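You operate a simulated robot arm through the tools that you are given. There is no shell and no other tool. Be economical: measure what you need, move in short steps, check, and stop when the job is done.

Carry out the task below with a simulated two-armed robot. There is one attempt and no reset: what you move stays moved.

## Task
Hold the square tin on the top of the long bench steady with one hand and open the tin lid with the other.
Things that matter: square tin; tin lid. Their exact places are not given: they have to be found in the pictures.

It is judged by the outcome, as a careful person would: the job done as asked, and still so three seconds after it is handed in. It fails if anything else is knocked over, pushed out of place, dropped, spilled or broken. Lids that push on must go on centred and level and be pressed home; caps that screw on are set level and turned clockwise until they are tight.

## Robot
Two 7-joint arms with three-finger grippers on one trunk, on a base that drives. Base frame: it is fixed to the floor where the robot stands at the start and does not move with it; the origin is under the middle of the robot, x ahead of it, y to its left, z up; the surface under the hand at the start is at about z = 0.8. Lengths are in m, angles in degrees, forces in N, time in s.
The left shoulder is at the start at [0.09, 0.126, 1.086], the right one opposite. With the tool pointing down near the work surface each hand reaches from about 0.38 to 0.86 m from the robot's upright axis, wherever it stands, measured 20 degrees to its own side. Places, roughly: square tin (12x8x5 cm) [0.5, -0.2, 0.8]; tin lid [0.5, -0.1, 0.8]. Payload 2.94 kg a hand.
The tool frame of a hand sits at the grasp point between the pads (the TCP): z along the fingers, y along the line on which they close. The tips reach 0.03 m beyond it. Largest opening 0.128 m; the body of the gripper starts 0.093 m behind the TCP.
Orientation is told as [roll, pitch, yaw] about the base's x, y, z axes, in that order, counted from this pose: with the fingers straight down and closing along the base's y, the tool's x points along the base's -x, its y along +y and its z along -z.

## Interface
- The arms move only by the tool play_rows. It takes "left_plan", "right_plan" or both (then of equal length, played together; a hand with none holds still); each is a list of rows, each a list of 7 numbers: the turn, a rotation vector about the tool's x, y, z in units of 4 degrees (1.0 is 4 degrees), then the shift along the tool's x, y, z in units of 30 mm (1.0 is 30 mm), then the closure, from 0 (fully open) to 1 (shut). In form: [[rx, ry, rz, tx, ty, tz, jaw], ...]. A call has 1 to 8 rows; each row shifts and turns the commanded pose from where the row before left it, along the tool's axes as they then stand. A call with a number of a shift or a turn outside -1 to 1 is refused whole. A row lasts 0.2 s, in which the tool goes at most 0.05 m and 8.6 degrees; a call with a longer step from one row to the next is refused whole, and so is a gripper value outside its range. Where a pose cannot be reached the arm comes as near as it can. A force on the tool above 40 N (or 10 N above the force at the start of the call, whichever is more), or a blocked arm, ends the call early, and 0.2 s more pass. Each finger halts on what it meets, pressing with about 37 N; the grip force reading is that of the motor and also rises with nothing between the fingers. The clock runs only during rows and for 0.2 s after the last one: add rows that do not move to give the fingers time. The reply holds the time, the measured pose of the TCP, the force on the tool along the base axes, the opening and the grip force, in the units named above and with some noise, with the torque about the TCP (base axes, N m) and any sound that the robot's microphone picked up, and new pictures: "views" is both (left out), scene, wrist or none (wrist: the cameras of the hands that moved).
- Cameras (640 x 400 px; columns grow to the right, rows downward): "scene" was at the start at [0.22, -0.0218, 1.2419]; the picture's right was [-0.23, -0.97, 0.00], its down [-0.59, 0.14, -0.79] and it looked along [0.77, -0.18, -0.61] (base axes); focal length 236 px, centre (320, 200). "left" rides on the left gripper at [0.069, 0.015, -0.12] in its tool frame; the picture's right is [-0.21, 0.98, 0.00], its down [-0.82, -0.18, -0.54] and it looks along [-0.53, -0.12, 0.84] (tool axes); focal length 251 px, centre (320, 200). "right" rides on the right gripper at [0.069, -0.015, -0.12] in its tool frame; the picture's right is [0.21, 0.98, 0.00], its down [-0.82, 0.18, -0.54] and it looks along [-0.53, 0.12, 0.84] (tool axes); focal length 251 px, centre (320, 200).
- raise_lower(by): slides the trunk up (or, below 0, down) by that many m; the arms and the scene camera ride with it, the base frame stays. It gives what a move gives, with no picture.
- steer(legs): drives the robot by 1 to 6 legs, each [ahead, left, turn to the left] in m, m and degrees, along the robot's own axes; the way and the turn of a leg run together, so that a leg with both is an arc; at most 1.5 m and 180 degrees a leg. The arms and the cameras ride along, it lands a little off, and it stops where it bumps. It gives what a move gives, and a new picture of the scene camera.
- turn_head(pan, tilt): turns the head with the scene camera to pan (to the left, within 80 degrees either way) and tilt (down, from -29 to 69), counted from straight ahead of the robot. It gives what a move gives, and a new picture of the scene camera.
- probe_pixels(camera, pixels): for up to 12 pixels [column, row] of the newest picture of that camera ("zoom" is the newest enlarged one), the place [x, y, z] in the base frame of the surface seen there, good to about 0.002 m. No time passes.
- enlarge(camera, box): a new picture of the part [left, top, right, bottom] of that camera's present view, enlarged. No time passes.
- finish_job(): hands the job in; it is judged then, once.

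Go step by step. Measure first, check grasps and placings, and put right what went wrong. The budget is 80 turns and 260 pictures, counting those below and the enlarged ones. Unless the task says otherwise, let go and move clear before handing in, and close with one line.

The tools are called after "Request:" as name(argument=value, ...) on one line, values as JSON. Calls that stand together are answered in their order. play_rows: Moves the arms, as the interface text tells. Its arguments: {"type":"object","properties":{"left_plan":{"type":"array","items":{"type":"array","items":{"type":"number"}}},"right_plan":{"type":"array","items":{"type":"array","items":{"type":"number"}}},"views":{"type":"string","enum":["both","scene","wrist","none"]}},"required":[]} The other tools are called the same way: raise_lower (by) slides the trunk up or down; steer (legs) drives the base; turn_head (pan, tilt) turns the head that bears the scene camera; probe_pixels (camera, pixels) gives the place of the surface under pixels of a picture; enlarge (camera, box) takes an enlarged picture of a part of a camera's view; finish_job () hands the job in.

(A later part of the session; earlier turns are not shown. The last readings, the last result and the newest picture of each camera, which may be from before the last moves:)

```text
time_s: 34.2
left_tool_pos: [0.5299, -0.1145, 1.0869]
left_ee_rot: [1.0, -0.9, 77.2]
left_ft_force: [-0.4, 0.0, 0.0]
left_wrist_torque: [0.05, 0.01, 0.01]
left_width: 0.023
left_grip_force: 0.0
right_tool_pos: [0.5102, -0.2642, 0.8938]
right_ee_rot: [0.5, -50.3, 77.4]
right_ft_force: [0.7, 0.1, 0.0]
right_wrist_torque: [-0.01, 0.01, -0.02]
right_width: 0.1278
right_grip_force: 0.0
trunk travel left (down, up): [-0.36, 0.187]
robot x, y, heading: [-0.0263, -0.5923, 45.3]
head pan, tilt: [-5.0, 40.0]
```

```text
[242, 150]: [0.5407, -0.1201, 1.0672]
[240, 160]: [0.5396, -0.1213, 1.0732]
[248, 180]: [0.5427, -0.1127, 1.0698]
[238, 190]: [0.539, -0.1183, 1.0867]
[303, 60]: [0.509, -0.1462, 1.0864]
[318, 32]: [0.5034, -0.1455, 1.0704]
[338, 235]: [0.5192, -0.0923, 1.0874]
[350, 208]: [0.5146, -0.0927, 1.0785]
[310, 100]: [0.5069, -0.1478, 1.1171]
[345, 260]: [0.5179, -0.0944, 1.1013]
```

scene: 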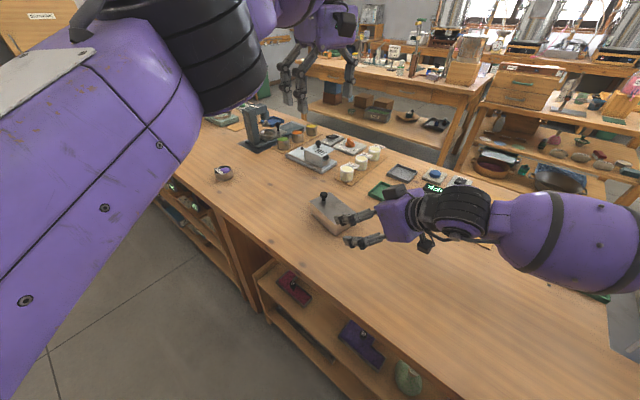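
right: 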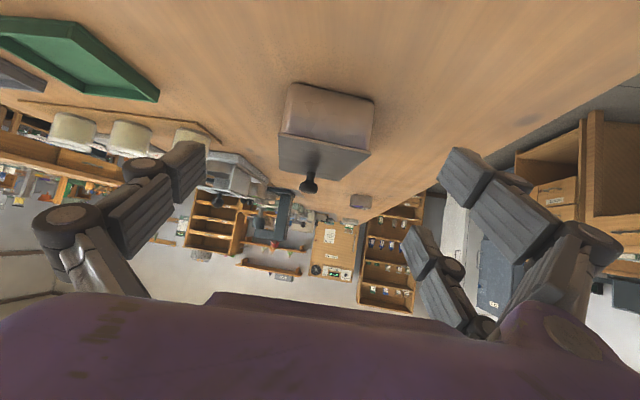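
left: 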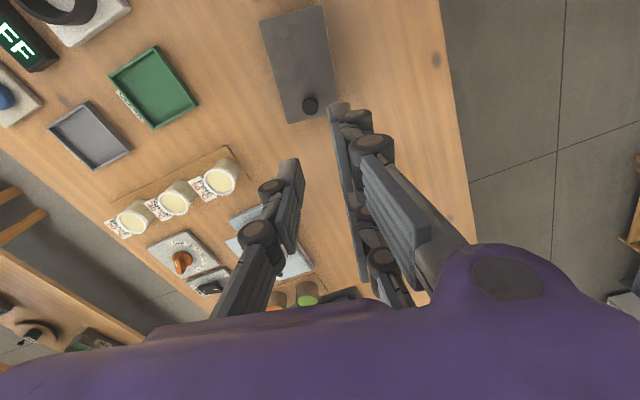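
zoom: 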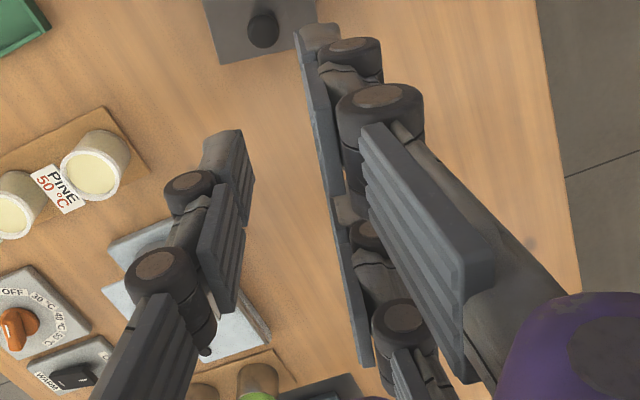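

The best spot for the knob is about 12 mm to the -u side of the left TCP, between the edges of the lone finger and one pair finger. I'll open and descend over it.

Request:
play_rows(left_plan=[[0, 0, 0, -0.2, -0.1, 0, 0.4], [0, 0, 0, -0.19, -0.11, 0.4, 0.3], [0, 0, 0, 0, 0, 1, 0.3], [0, 0, 0, 0, 0, 1, 0.3], [0, 0, 0, 0, 0, 1, 0.3], [0, 0, 0, 0, 0, 1, 0.3], [0, 0, 0, 0, 0, 0.7, 0.3], [0, 0, 0, 0, 0, 0, 0.3]], views="both")

Request:
enlarge(camera="left", box=[200, 60, 440, 240])

```text
time_s: 36.0
left_tool_pos: [0.537, -0.0996, 0.9346]
left_ee_rot: [1.0, -0.8, 77.3]
left_ft_force: [0.5, -0.2, 0.5]
left_wrist_torque: [0.01, 0.0, -0.04]
left_width: 0.0893
left_grip_force: 0.0
right_tool_pos: [0.5109, -0.2653, 0.8955]
right_ee_rot: [0.6, -50.3, 77.5]
right_ft_force: [0.2, -0.4, 0.6]
right_wrist_torque: [-0.02, 0.03, 0.01]
right_width: 0.1282
right_grip_force: 0.1
trunk travel left (down, up): [-0.36, 0.187]
robot x, y, heading: [-0.0261, -0.5927, 45.0]
head pan, tilt: [-5.0, 40.0]
```

scene: 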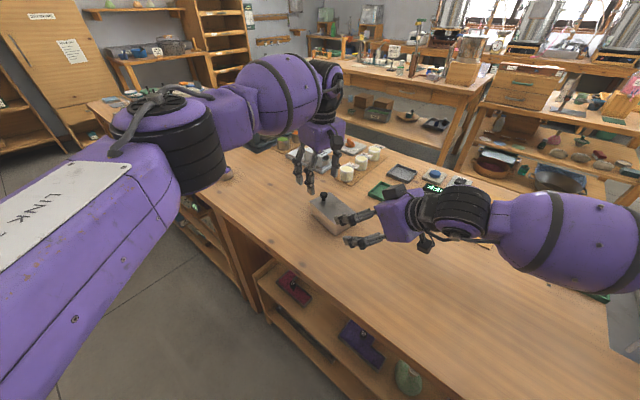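
left: 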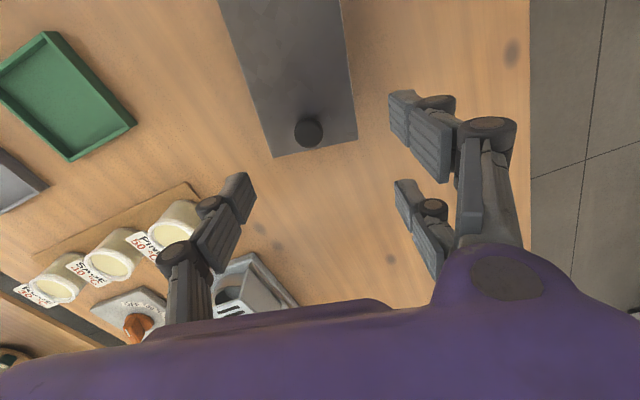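

```text
2.22 times, centred on (320, 150) of left
```

zoom: 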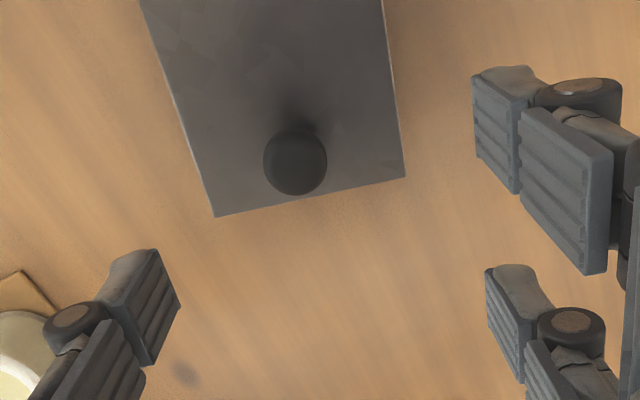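

Request:
play_rows(left_plan=[[0.25, 0.2, 0, 0.15, -0.09, 0.2, 0.3], [0, 0, 0, 0, 0, 0.75, 0.3], [0, 0, 0, 0, 0, 0.74, 0.3], [0, 0, 0, 0, 0, 0, 0.3], [0, 0, 0, 0, 0, 0, 0.55], [0, 0, 0, 0, 0, 0, 0.7]], views="both")

Request:
enlarge(camera="left", box=[220, 80, 420, 240])

Request:
enlarge(camera="scene", box=[270, 150, 398, 250])

```text
time_s: 37.5
left_tool_pos: [0.5382, -0.1053, 0.8852]
left_ee_rot: [0.0, 0.0, 77.3]
left_ft_force: [-0.8, 0.3, -1.6]
left_wrist_torque: [-0.01, -0.02, -0.03]
left_width: 0.0384
left_grip_force: 0.0
right_tool_pos: [0.5116, -0.2641, 0.8937]
right_ee_rot: [0.5, -50.3, 77.4]
right_ft_force: [-1.0, 0.3, -0.7]
right_wrist_torque: [-0.01, -0.02, -0.02]
right_width: 0.1279
right_grip_force: 0.1
trunk travel left (down, up): [-0.36, 0.187]
robot x, y, heading: [-0.0268, -0.5933, 45.4]
head pan, tilt: [-5.0, 40.0]
```

scene: 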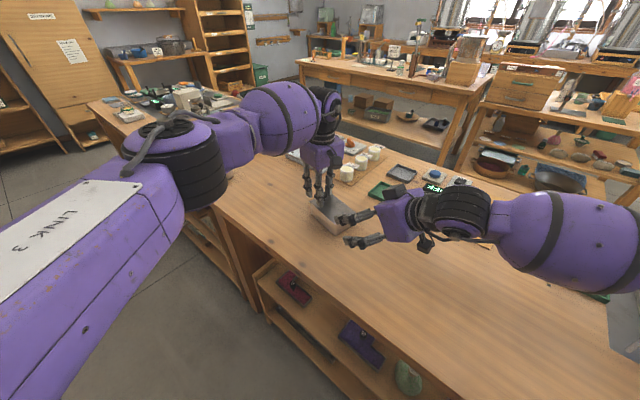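
left: 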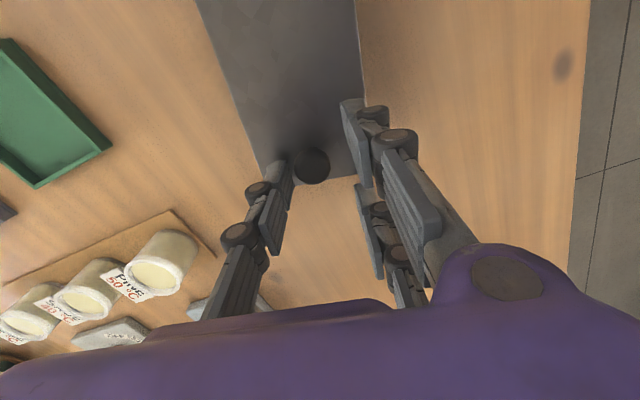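

```text
2.50 times, centred on (320, 160) of left
```

zoom: 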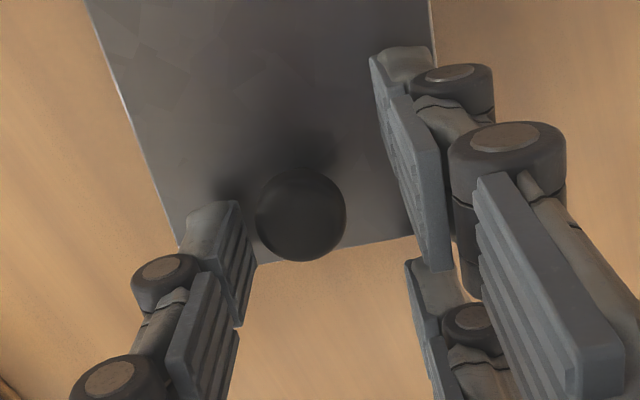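

```text
4.00 times, centred on (334, 200) of scene
```

zoom: 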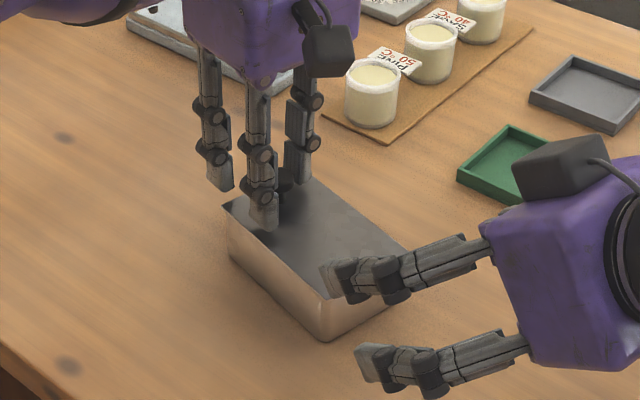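

Request:
probe_pixels(camera="zoom", pixels=[[240, 240], [248, 275], [415, 205], [435, 235], [300, 215], [320, 205], [340, 215], [265, 220], [300, 180], [300, 255]])

```text
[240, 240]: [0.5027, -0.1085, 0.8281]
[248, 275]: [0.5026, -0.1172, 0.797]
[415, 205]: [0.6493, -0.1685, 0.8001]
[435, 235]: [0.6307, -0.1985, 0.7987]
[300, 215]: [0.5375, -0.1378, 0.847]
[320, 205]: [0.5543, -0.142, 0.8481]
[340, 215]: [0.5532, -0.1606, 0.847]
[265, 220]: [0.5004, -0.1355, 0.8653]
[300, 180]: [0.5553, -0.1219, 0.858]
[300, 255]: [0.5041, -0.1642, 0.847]
```

Request:
probe_pixels(camera="left", pixels=[[289, 176], [291, 188], [358, 165], [362, 180], [312, 166], [327, 166], [298, 168], [312, 152], [312, 182], [345, 105], [364, 195]])

```text
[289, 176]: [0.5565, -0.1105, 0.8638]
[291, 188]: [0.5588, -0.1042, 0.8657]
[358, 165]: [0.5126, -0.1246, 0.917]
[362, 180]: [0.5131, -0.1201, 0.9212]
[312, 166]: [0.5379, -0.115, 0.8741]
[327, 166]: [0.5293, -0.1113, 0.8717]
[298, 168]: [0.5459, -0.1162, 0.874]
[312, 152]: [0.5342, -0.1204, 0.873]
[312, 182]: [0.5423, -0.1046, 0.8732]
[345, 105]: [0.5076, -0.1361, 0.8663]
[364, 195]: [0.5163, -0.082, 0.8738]
```

The knob centre is at about (0.538,-0.1135). I'll adjust by a few mm and close gently on it.

Request:
play_rows(left_plan=[[0, 0, 0, -0.13, -0.05, 0, 0.7], [0, 0, 0, 0, 0, 0, 0.74], [0, 0, 0, 0, 0, 0, 0.78], [0, 0, 0, 0, 0, 0, 0.82], [0, 0, 0, 0, 0, 0, 0.86], [0, 0, 0, 0, 0, 0, 0.86]], views="both")

Request:
enlarge(camera="left", box=[220, 80, 420, 240])

```text
time_s: 38.9
left_tool_pos: [0.5409, -0.1025, 0.8847]
left_ee_rot: [0.0, -0.1, 77.3]
left_ft_force: [1.1, -0.3, 0.1]
left_wrist_torque: [0.0, -0.03, 0.04]
left_width: 0.0189
left_grip_force: 1.2
right_tool_pos: [0.5109, -0.265, 0.8942]
right_ee_rot: [0.5, -50.4, 77.3]
right_ft_force: [0.3, -0.1, -0.9]
right_wrist_torque: [0.01, -0.01, -0.02]
right_width: 0.1281
right_grip_force: 0.2
trunk travel left (down, up): [-0.36, 0.187]
robot x, y, heading: [-0.0277, -0.592, 45.4]
head pan, tilt: [-5.0, 40.0]
```

scene: 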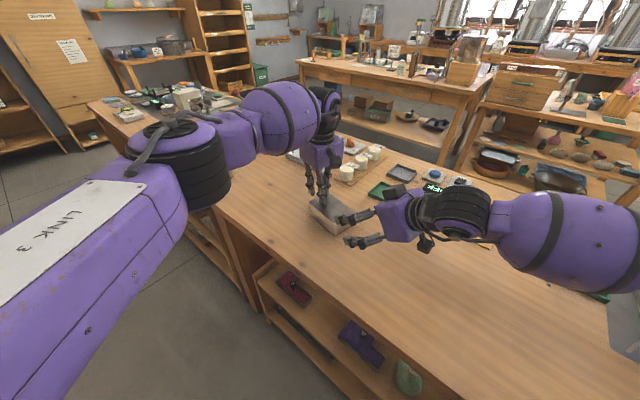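
left: 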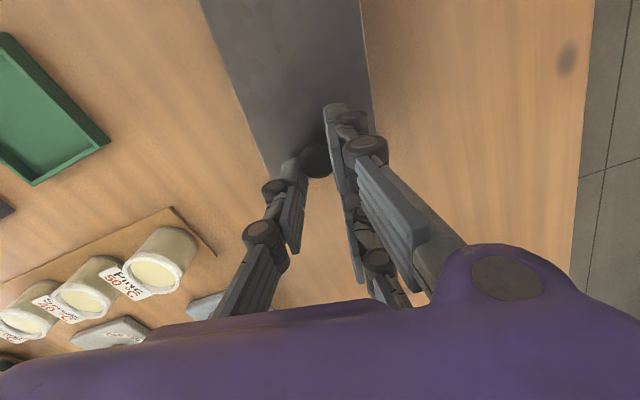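

```text
2.50 times, centred on (320, 160) of left
```

zoom: 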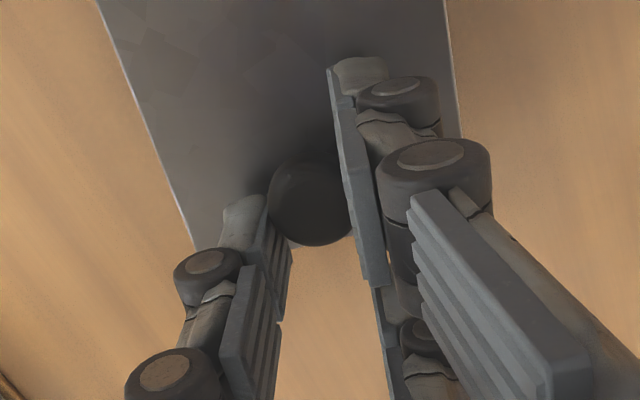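

The knob is pinched at 18.9 mm. I'll tighten the grip and try a tiny lift to feel how the lid is attached.

Request:
play_rows(left_plan=[[0, 0, 0, 0, 0, 0, 0.95], [0, 0, 0, 0, 0, 0, 1], [0, 0, 0, 0, 0, 0, 1], [0, 0, 0, 0, 0, -0.1, 1], [0, 0, 0, 0, 0, -0.1, 1], [0, 0, 0, 0, 0, 0, 1]], views="both")

Request:
enlarge(camera="scene", box=[270, 150, 398, 250])

Request:
enlarge(camera="left", box=[180, 0, 420, 220])

```text
time_s: 40.2
left_tool_pos: [0.54, -0.1029, 0.8888]
left_ee_rot: [0.0, 0.0, 77.2]
left_ft_force: [-0.1, -0.9, 0.4]
left_wrist_torque: [-0.02, 0.0, 0.02]
left_width: 0.0
left_grip_force: 2.8
right_tool_pos: [0.5113, -0.2646, 0.8937]
right_ee_rot: [0.5, -50.3, 77.4]
right_ft_force: [0.9, 0.4, 0.8]
right_wrist_torque: [-0.02, -0.06, 0.0]
right_width: 0.1279
right_grip_force: 0.1
trunk travel left (down, up): [-0.36, 0.187]
robot x, y, heading: [-0.0246, -0.5896, 45.3]
head pan, tilt: [-5.0, 40.0]
```

scene: 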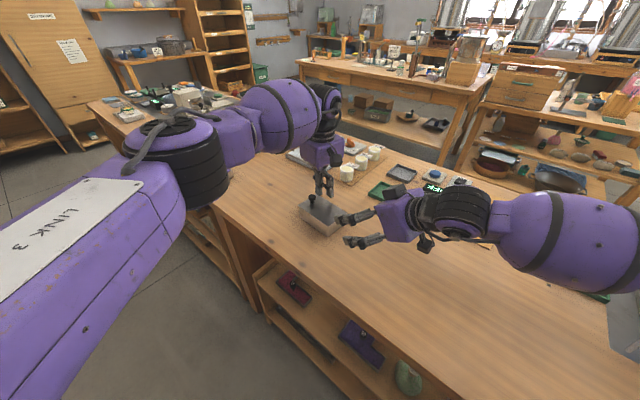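
left: 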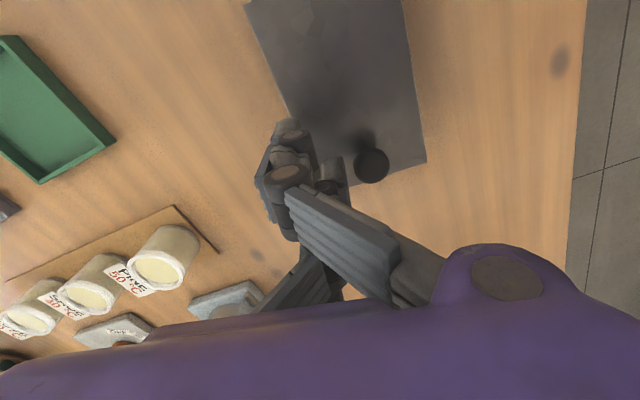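

```text
4.00 times, centred on (334, 200) of scene
```

zoom: 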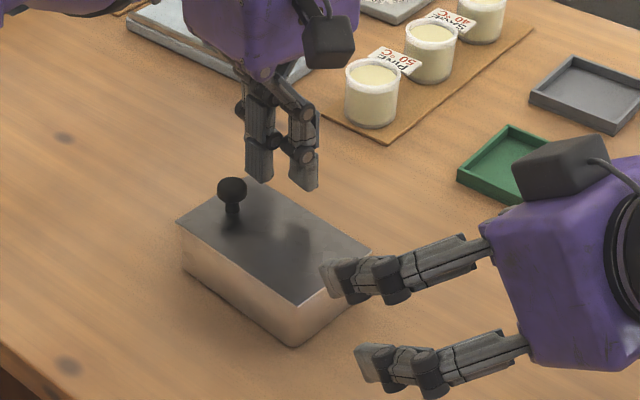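

```text
1.82 times, centred on (300, 110) of left
```

zoom: 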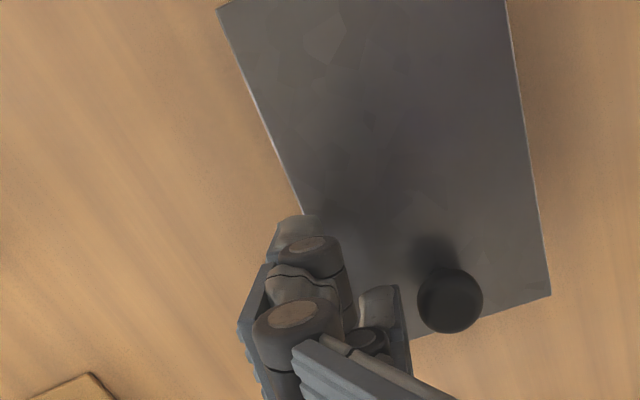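

The squeeze ejected the knob, so the closed jaws (0.0) slipped past it and the tin shifted a little. Nothing was knocked over. The knob is too small for this three-finger layout, so I'll raise the left hand, open it and measure the tin again.

Request:
play_rows(left_plan=[[0, 0, 0, 0, 0, -1, 1], [0, 0, 0, 0, 0, -1, 1], [0, 0, 0, 0, 0, -1, 0.5], [0, 0, 0, -0.5, 0, -1, 0], [0, 0, 0, -0.5, 0, -0.5, 0], [0, 0, 0, 0, 0, 0, 0]], views="both")

Request:
enlarge(camera="left", box=[220, 0, 420, 150])

Request:
enlarge(camera="scene", box=[290, 175, 370, 240])

```text
time_s: 41.6
left_tool_pos: [0.5425, -0.0747, 1.0228]
left_ee_rot: [0.1, -0.1, 77.2]
left_ft_force: [-0.2, -0.2, -0.3]
left_wrist_torque: [-0.01, 0.0, 0.01]
left_width: 0.1161
left_grip_force: 0.0
left hand out of reach, approached as far as the arm can: row 5
right_tool_pos: [0.5108, -0.264, 0.8945]
right_ee_rot: [0.5, -50.3, 77.4]
right_ft_force: [-0.2, 0.2, 0.1]
right_wrist_torque: [0.01, 0.0, -0.04]
right_width: 0.128
right_grip_force: 0.1
trunk travel left (down, up): [-0.36, 0.187]
robot x, y, heading: [-0.0292, -0.5896, 45.1]
head pan, tilt: [-5.0, 40.0]
```

scene: 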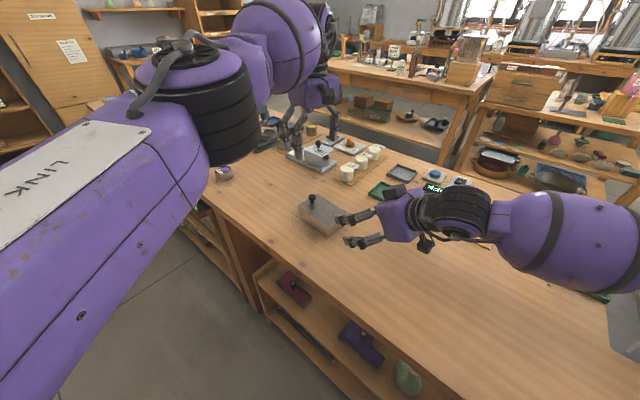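
left: 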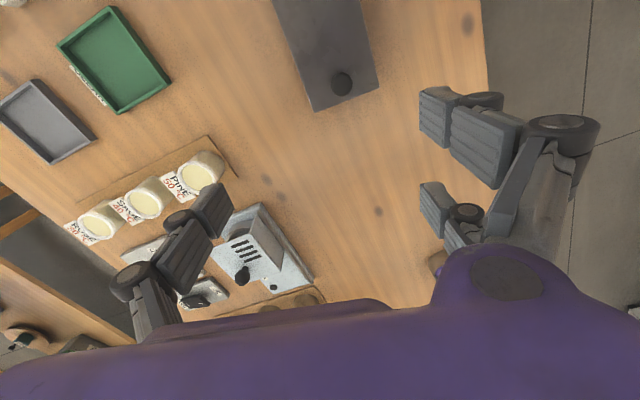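

```text
2.67 times, centred on (320, 75) of left
```

zoom: 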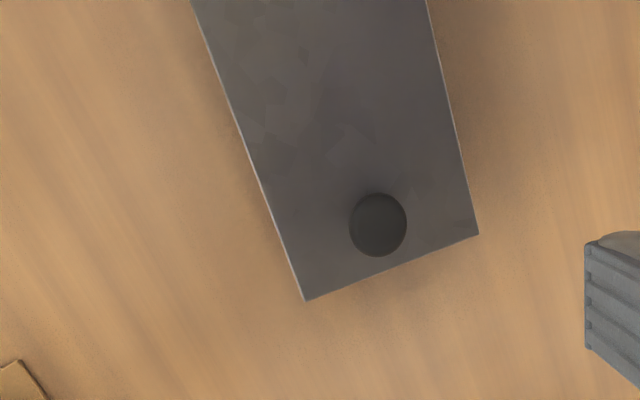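

```text
6.15 times, centred on (330, 208) of scene
```

zoom: 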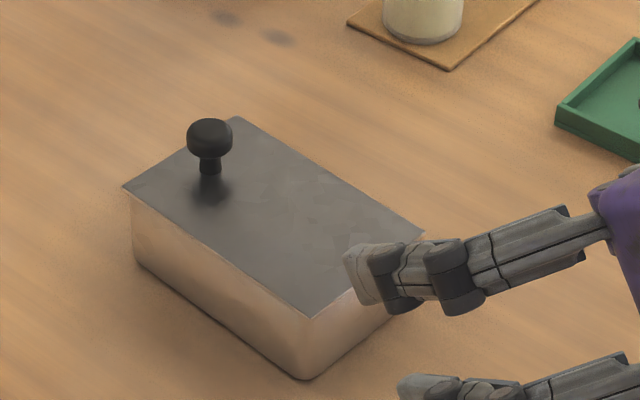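

Request:
probe_pixels(camera="zoom", pixels=[[127, 187], [237, 121], [418, 235], [313, 313], [210, 135], [210, 165], [270, 220], [190, 140], [231, 140], [212, 156]])

Request:
probe_pixels(camera="left", pixels=[[315, 109], [377, 87], [275, 2], [340, 84], [331, 84], [350, 84]])

```text
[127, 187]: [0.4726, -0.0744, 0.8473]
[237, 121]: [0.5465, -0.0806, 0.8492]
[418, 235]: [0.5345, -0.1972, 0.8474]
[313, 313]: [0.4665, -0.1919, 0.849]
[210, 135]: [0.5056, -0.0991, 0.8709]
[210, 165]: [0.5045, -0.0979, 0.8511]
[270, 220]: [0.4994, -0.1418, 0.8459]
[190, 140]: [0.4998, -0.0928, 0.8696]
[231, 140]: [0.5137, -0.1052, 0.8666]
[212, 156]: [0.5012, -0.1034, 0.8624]
```

```text
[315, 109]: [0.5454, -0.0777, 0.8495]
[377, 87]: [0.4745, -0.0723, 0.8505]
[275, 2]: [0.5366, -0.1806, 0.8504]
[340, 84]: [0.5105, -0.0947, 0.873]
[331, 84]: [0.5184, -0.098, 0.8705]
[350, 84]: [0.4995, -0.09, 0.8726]
```

The tin now sits at about (0.505,-0.136), turned 4.4°, with its lid still seated. I'll grip the lid by its two long edges at the knob end with the left hand instead, and feel how it opens.

Request:
play_rows(left_plan=[[0, 0, -1, 0.7, 0.45, 0, 0], [0, 0, -1, 0.7, 0.45, 0, 0], [0, 0, -0.1, 0, 0, 0.8, 0], [0, 0, 0, 0, 0, 0.8, 0], [0, 0, 0, 0, 0, 0.8, 0], [0, 0, 0, 0, 0, 0.8, 0], [0, 0, 0, 0, 0, 0.6, 0], [0, 0, 0, 0, 0, 0, 0]], views="both")

Request:
enlarge(camera="scene", box=[270, 150, 398, 250])

```text
time_s: 43.5
left_tool_pos: [0.5099, -0.114, 0.9054]
left_ee_rot: [0.0, -0.1, 85.6]
left_ft_force: [-0.3, 0.5, -0.5]
left_wrist_torque: [-0.03, 0.0, 0.03]
left_width: 0.1281
left_grip_force: 0.0
right_tool_pos: [0.5105, -0.2643, 0.8932]
right_ee_rot: [0.4, -50.3, 77.4]
right_ft_force: [-0.3, 0.1, 0.2]
right_wrist_torque: [0.03, -0.01, 0.01]
right_width: 0.1279
right_grip_force: 0.1
trunk travel left (down, up): [-0.36, 0.187]
robot x, y, heading: [-0.0303, -0.5877, 45.4]
head pan, tilt: [-5.0, 40.0]
```

scene: 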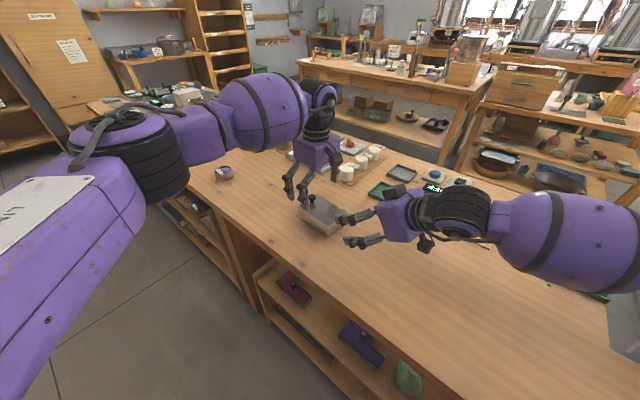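
left: 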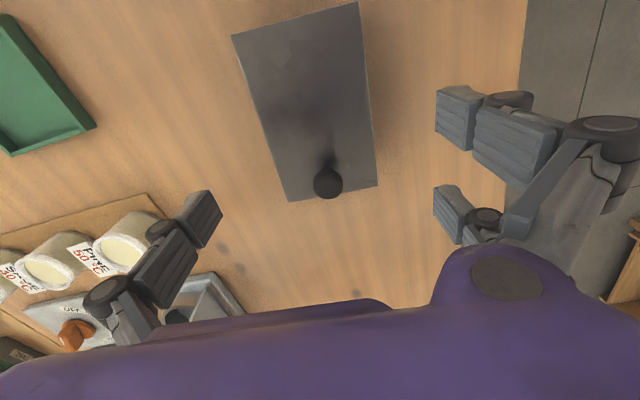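

```text
4.00 times, centred on (334, 200) of scene
```

zoom: 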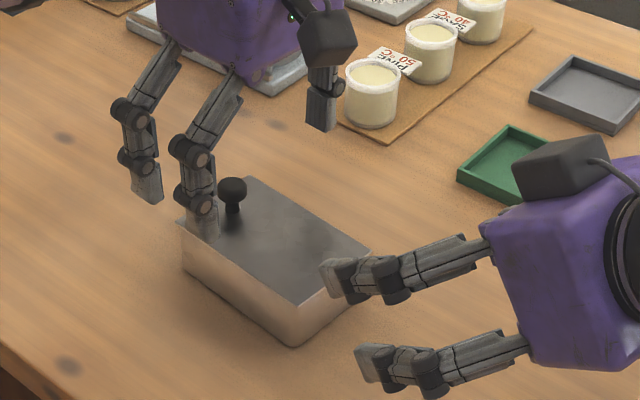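

Request:
probe_pixels(camera="scene", pixels=[[337, 175], [341, 180], [331, 180], [356, 160]])

Request:
probe_pixels(camera="left", pixels=[[155, 230], [130, 270], [196, 205], [215, 210], [290, 200], [376, 186], [235, 36], [358, 4], [328, 182]])

```text
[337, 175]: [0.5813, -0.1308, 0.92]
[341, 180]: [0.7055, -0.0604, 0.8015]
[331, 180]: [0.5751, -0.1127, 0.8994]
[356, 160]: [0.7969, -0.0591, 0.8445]
```

```text
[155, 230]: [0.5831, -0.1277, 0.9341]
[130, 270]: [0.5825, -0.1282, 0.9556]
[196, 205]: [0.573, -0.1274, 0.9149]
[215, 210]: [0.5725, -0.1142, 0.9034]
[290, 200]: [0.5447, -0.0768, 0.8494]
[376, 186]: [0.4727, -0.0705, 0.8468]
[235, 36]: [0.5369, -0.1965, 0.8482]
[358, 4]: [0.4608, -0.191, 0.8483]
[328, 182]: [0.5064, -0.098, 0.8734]
```

Request:
play_rows(left_plan=[[0, 0, 0, -0.16, 0.15, 0.5, 0], [0, 0, 0, 0, 0, 0.54, 0.1], [0, 0, 0, 0, 0, 0.54, 0.2], [0, 0, 0, 0, 0, 0, 0.3], [0, 0, 0, 0, 0, 0, 0.36], [0, 0, 0, 0, 0, 0, 0.4], [0, 0, 0, 0, 0, 0, 0.44], [0, 0, 0, 0, 0, 0, 0.46]], views="both")

Request:
enlarge(camera="scene", box=[270, 150, 398, 250])

```text
time_s: 45.2
left_tool_pos: [0.5038, -0.1065, 0.862]
left_ee_rot: [0.1, 0.0, 85.5]
left_ft_force: [1.5, -0.3, 2.1]
left_wrist_torque: [-0.07, 0.07, 0.09]
left_width: 0.0758
left_grip_force: 37.6
right_tool_pos: [0.5101, -0.2649, 0.8939]
right_ee_rot: [0.6, -50.3, 77.3]
right_ft_force: [-0.1, 0.2, 0.0]
right_wrist_torque: [-0.01, -0.01, 0.0]
right_width: 0.1279
right_grip_force: 0.0
trunk travel left (down, up): [-0.36, 0.187]
robot x, y, heading: [-0.0291, -0.5914, 45.2]
head pan, tilt: [-5.0, 40.0]
```

scene: 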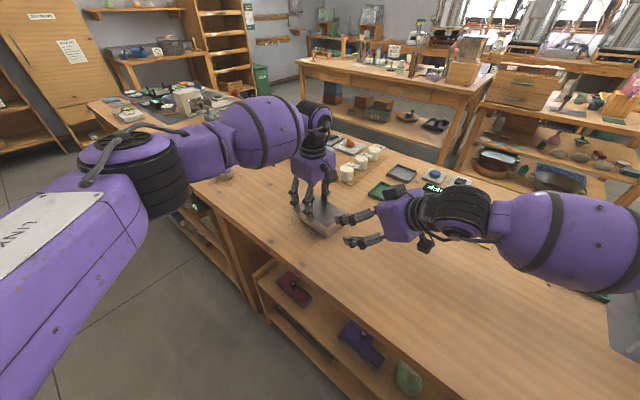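
left: 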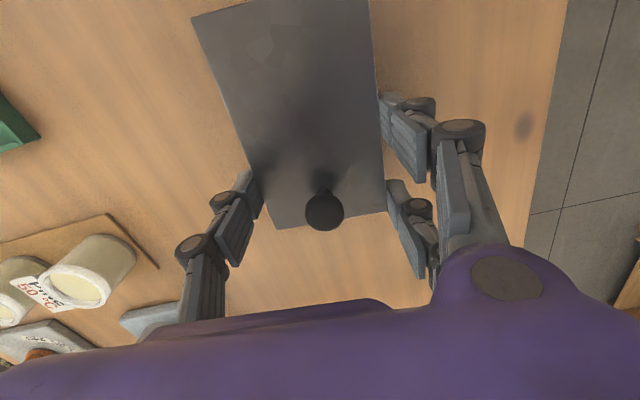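

```text
4.00 times, centred on (334, 200) of scene
```

zoom: 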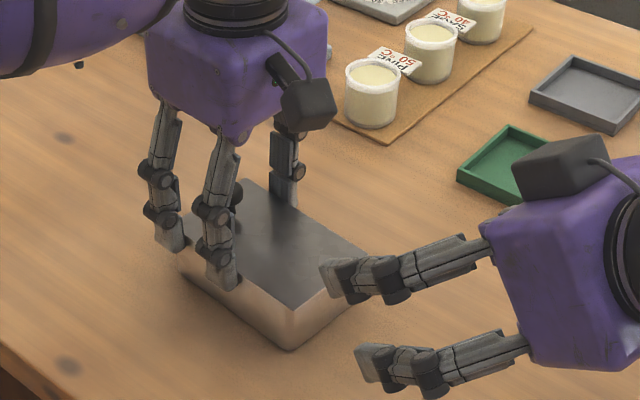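

The lid is gripped at 75.8 mm with 37 N. I'll lift about 6 mm as a test.

Request:
play_rows(left_plan=[[0, 0, 0, 0, 0, -0.1, 0.5], [0, 0, 0, 0, 0, -0.1, 0.5], [0, 0, 0, 0, 0, 0, 0.5]], views="both")

Request:
enlarge(camera="scene", box=[290, 175, 370, 240])

Request:
enlarge(camera="right", box=[230, 60, 430, 220])

```text
time_s: 46.0
left_tool_pos: [0.5034, -0.1052, 0.8673]
left_ee_rot: [0.0, 0.0, 85.7]
left_ft_force: [-0.1, 0.0, -3.8]
left_wrist_torque: [0.08, 0.0, -0.02]
left_width: 0.076
left_grip_force: 36.6
right_tool_pos: [0.5119, -0.2652, 0.8932]
right_ee_rot: [0.5, -50.3, 77.2]
right_ft_force: [0.3, 0.5, 0.4]
right_wrist_torque: [0.0, 0.0, -0.01]
right_width: 0.1282
right_grip_force: 0.0
trunk travel left (down, up): [-0.36, 0.187]
robot x, y, heading: [-0.0263, -0.5891, 45.4]
head pan, tilt: [-5.0, 40.0]
```

scene: 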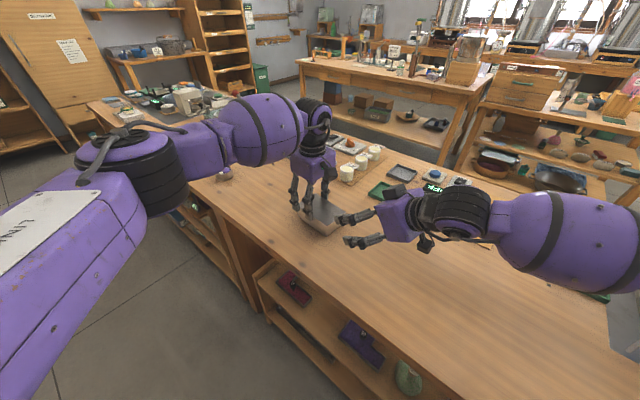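
left: 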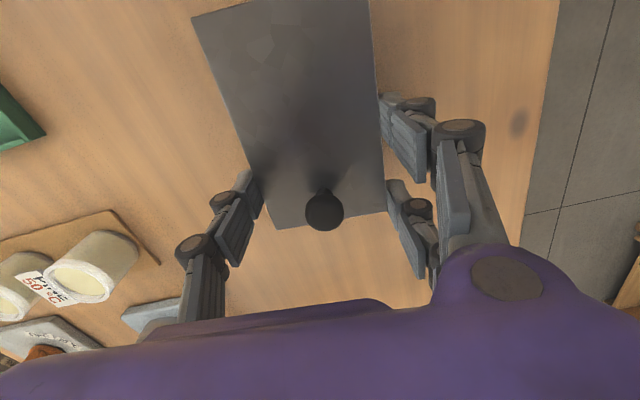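

```text
6.15 times, centred on (330, 208) of scene
```

zoom: 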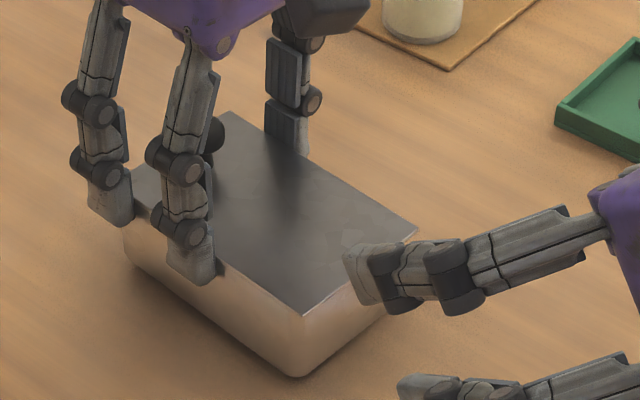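

```text
2.50 times, centred on (330, 140) of right
```

zoom: 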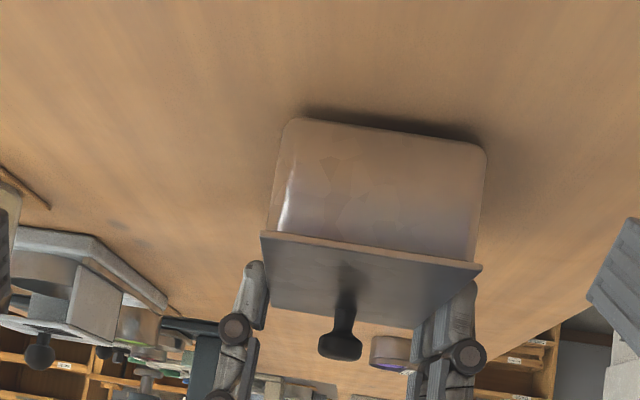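

A force of about 4 N suggests the body came up with the lid. I'll lift 20 mm more to see clearly whether lid and body part at one end.

Request:
play_rows(left_plan=[[0, 0, 0, 0, 0, -0.35, 0.5], [0, 0, 0, 0, 0, -0.35, 0.5], [0, 0, 0, 0, 0, 0, 0.5]], views="both")

Request:
enlarge(camera="scene", box=[290, 175, 370, 240])

Request:
enlarge(camera="right", box=[230, 60, 430, 220])

```text
time_s: 46.9
left_tool_pos: [0.5053, -0.1068, 0.8891]
left_ee_rot: [0.0, 0.0, 85.6]
left_ft_force: [0.8, -0.1, -3.6]
left_wrist_torque: [0.1, 0.0, 0.01]
left_width: 0.0761
left_grip_force: 37.1
right_tool_pos: [0.5108, -0.2638, 0.8936]
right_ee_rot: [0.5, -50.3, 77.4]
right_ft_force: [-0.2, 0.3, 1.1]
right_wrist_torque: [0.01, -0.01, -0.03]
right_width: 0.128
right_grip_force: 0.0
trunk travel left (down, up): [-0.36, 0.187]
robot x, y, heading: [-0.0268, -0.5926, 45.0]
head pan, tilt: [-5.0, 40.0]
```

scene: 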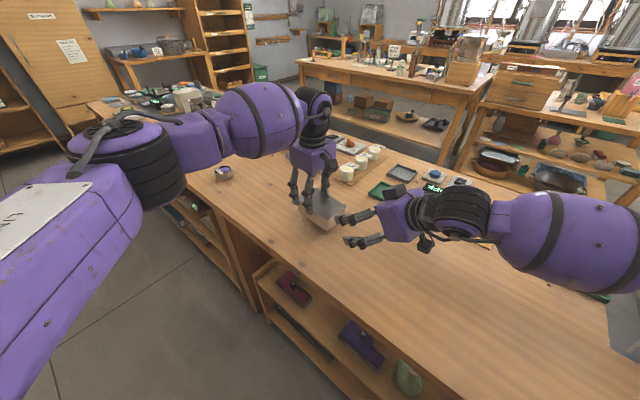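
left: 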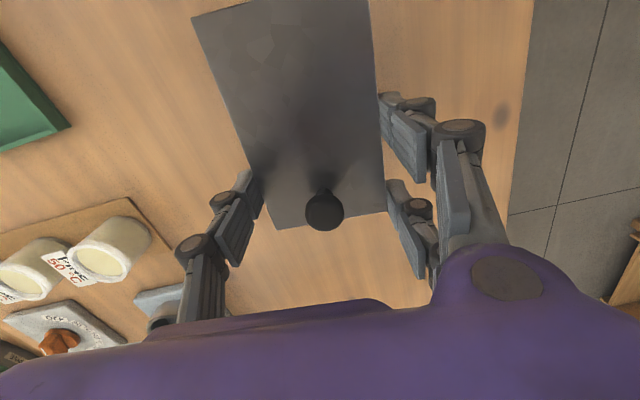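

```text
6.15 times, centred on (330, 208) of scene
```

zoom: 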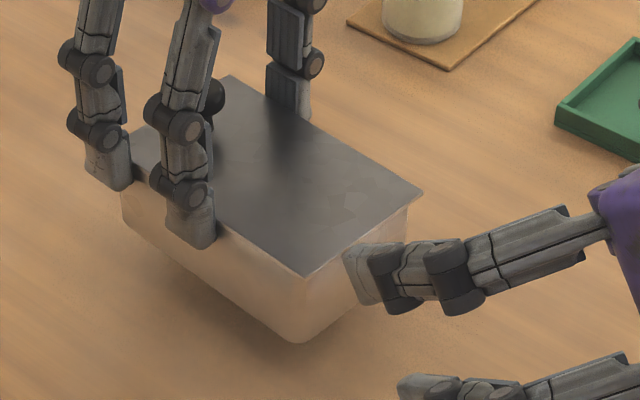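

```text
2.50 times, centred on (330, 140) of right
```

zoom: 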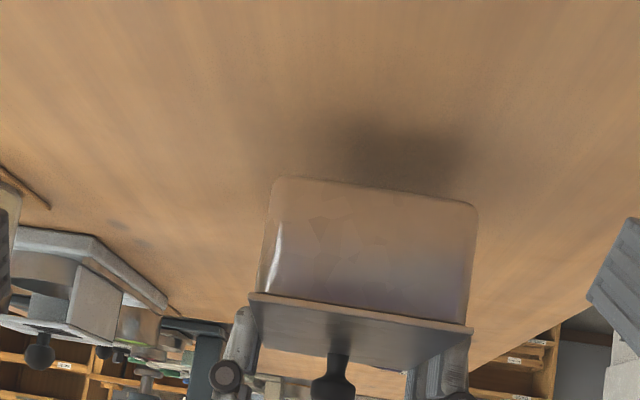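

The whole tin rose level with the lid still seated, so the lid is firmly attached (stiff hinge or press fit) and the body does need holding. While the left hand has the tin by the lid, I can slip the right fingers around the body below the lid in mid-air. I'll raise the tin and tilt the right hand to horizontal.

Request:
play_rows(left_plan=[[0, 0, 0, 0, 0, -0.5, 0.5], [0, 0, 0, 0, 0, -0.5, 0.5], [0, 0, 0, 0, 0, -0.5, 0.5], [0, 0, 0, 0, 0, -0.5, 0.5], [0, 0, 0, 0, 0, -0.5, 0.5], [0, 0, 0, 0, 0, -0.5, 0.5], [0, 0, 0, 0, 0, 0, 0.5], [0, 0, 0, 0, 0, 0, 0.5]], right_plan=[[0, 0, 0, -0.3, 0, -1, 0], [0, 0, 0, -0.3, 0, -1, 0], [0, -1, 0, 0, 0, 0, 0], [0, -1, 0, 0, 0, 0, 0], [0, -1, 0, 0, 0, 0, 0], [0, -1, 0, 0, 0, 0, 0], [0, -1, 0, 0, 0, 0, 0], [0, -1, 0, 0, 0, 0, 0]], views="both")

```text
time_s: 48.6
left_tool_pos: [0.5032, -0.1047, 0.9822]
left_ee_rot: [0.1, 0.0, 85.6]
left_ft_force: [-0.7, 0.3, -3.9]
left_wrist_torque: [0.1, -0.01, 0.0]
left_width: 0.0755
left_grip_force: 37.3
right_tool_pos: [0.5034, -0.299, 0.9458]
right_ee_rot: [1.1, -74.4, 76.6]
right_ft_force: [0.3, -0.5, -0.8]
right_wrist_torque: [-0.01, -0.01, 0.04]
right_width: 0.128
right_grip_force: 0.1
trunk travel left (down, up): [-0.36, 0.187]
robot x, y, heading: [-0.0269, -0.5899, 45.4]
head pan, tilt: [-5.0, 40.0]
```

scene: 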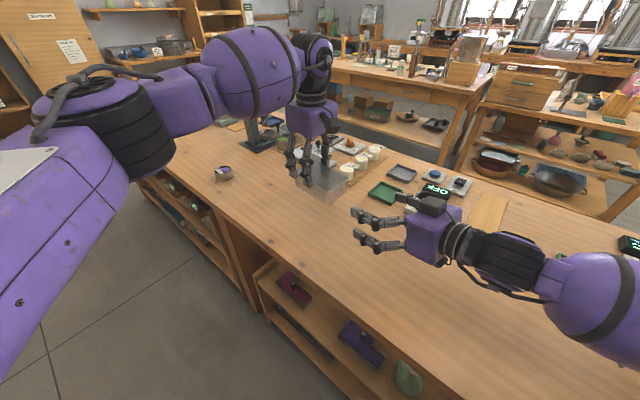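
right: 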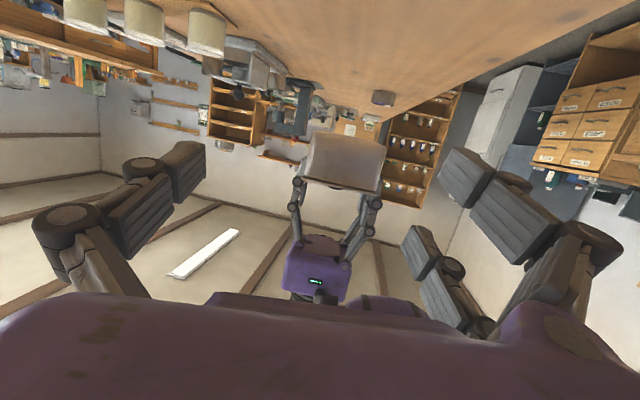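
left: 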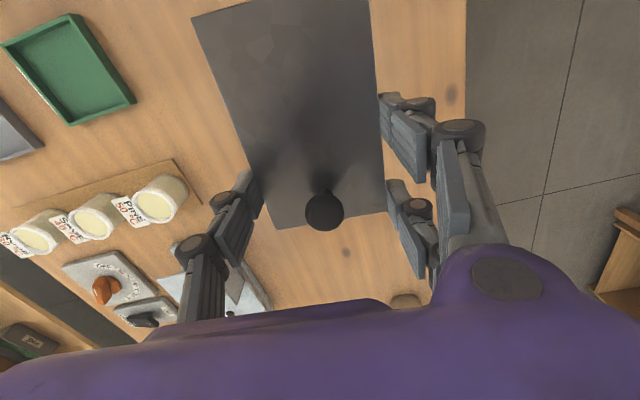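

The right hand reached -74° tilt and the tin hangs steady. I'll align the right yaw to the tin (+9°) and roll 15° about the approach axis, so the lone finger and the upper pair finger both land on the body below the lid.

Request:
play_rows(right_plan=[[-0.72, 0, -0.2, 0, 0, 0, 0], [-0.72, 0, -0.2, 0, 0, 0, 0], [-0.72, 0, -0.2, 0, 0, 0, 0], [0, 0, -0.94, 0, 0, 0, 0], [0, 0, -0.94, 0, 0, 0, 0], [0, 0, -0.94, 0, 0, 0, 0], [0, 0, -0.94, 0, 0, 0, 0]], views="both")

Request:
probe_pixels(camera="left", pixels=[[195, 18], [276, 226], [382, 207], [367, 3], [300, 100]])

Request:
enlarge(camera="scene", box=[280, 130, 480, 270])

```text
time_s: 50.2
left_tool_pos: [0.5033, -0.1052, 0.9808]
left_ee_rot: [0.1, 0.0, 85.6]
left_ft_force: [-0.1, -0.3, -4.3]
left_wrist_torque: [0.08, -0.02, 0.01]
left_width: 0.0761
left_grip_force: 37.0
right_tool_pos: [0.5027, -0.2996, 0.9466]
right_ee_rot: [-42.3, -68.6, 131.3]
right_ft_force: [0.5, 0.3, 0.1]
right_wrist_torque: [-0.02, 0.01, 0.02]
right_width: 0.128
right_grip_force: 0.0
trunk travel left (down, up): [-0.36, 0.187]
robot x, y, heading: [-0.0284, -0.5912, 45.3]
head pan, tilt: [-5.0, 40.0]
```

scene: 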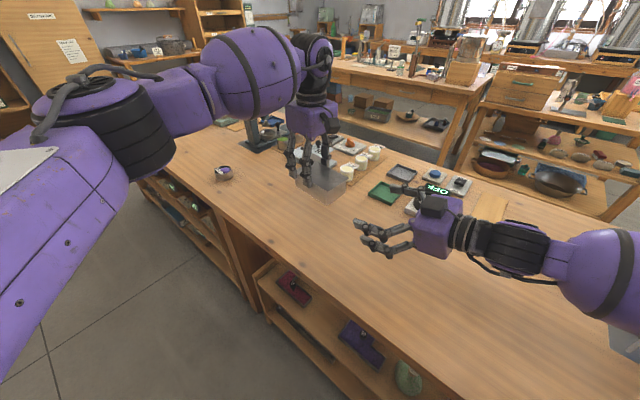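
right: 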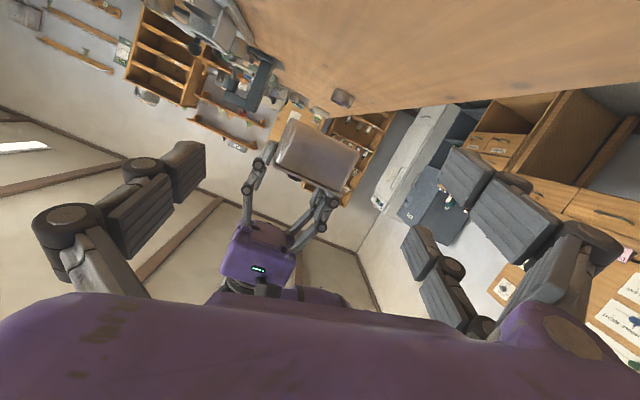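

```text
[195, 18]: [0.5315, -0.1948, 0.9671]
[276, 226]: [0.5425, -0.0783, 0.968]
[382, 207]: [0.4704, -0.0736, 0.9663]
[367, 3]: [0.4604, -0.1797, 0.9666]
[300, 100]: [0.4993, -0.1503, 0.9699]
```

```text
2.86 times, centred on (380, 200) of scene
```

zoom: 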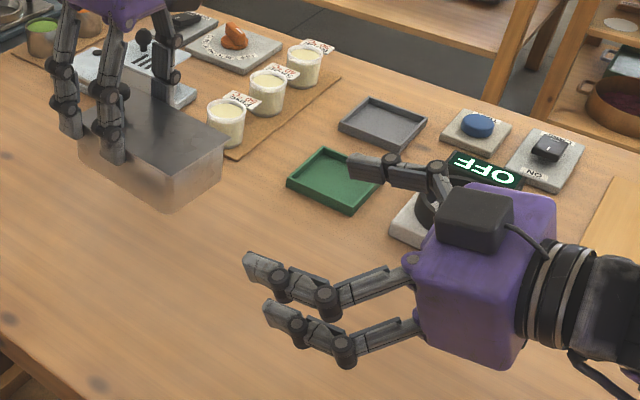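

Geometry worked out: I'll trim the heading by -4.5°, line up with the tin body, and advance most of the way.

Request:
play_rows(right_plan=[[0.52, 0.14, 0.15, 0, 0, 0, 0], [0.52, 0.14, 0.15, 0, 0, 0, 0], [0, 0, 0, -0.31, 0.24, 0, 0], [0, 0, 0, -0.31, 0.24, 0.4, 0], [0, 0, 0, 0, 0, 0.8, 0], [0, 0, 0, 0, 0, 0.8, 0], [0, 0, 0, 0, 0, 0, 0]], views="both")

Request:
enlarge(camera="scene", box=[280, 130, 440, 250])

Request:
enlarge(camera="right", box=[160, 90, 480, 310])

```text
time_s: 51.9
left_tool_pos: [0.503, -0.1057, 0.9809]
left_ee_rot: [0.0, -0.1, 85.6]
left_ft_force: [-0.1, -0.2, -3.8]
left_wrist_torque: [0.12, -0.01, 0.01]
left_width: 0.0759
left_grip_force: 36.6
right_tool_pos: [0.4933, -0.2377, 0.9439]
right_ee_rot: [-42.1, -68.7, 126.5]
right_ft_force: [0.6, -0.4, 0.2]
right_wrist_torque: [-0.02, 0.0, -0.04]
right_width: 0.128
right_grip_force: 0.0
trunk travel left (down, up): [-0.36, 0.187]
robot x, y, heading: [-0.0288, -0.5893, 45.3]
head pan, tilt: [-5.0, 40.0]
```

scene: 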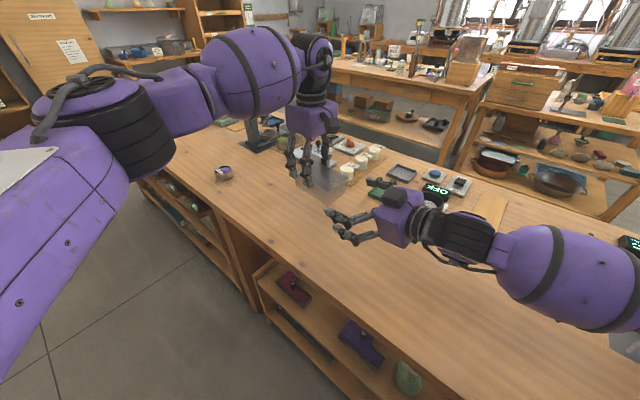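
right: 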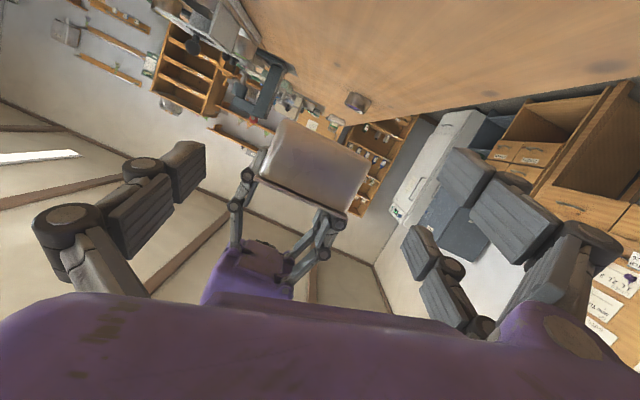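

```text
3.33 times, centred on (360, 190) of scene
```

zoom: 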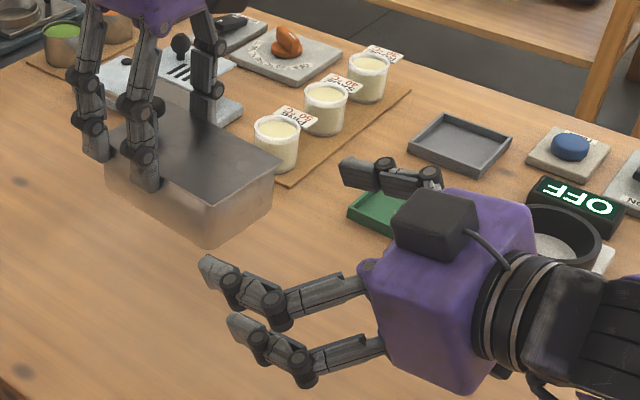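

```text
1.82 times, centred on (320, 200) of right
```

zoom: 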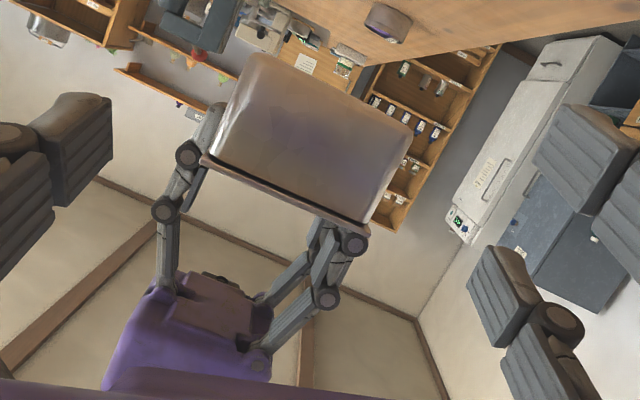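

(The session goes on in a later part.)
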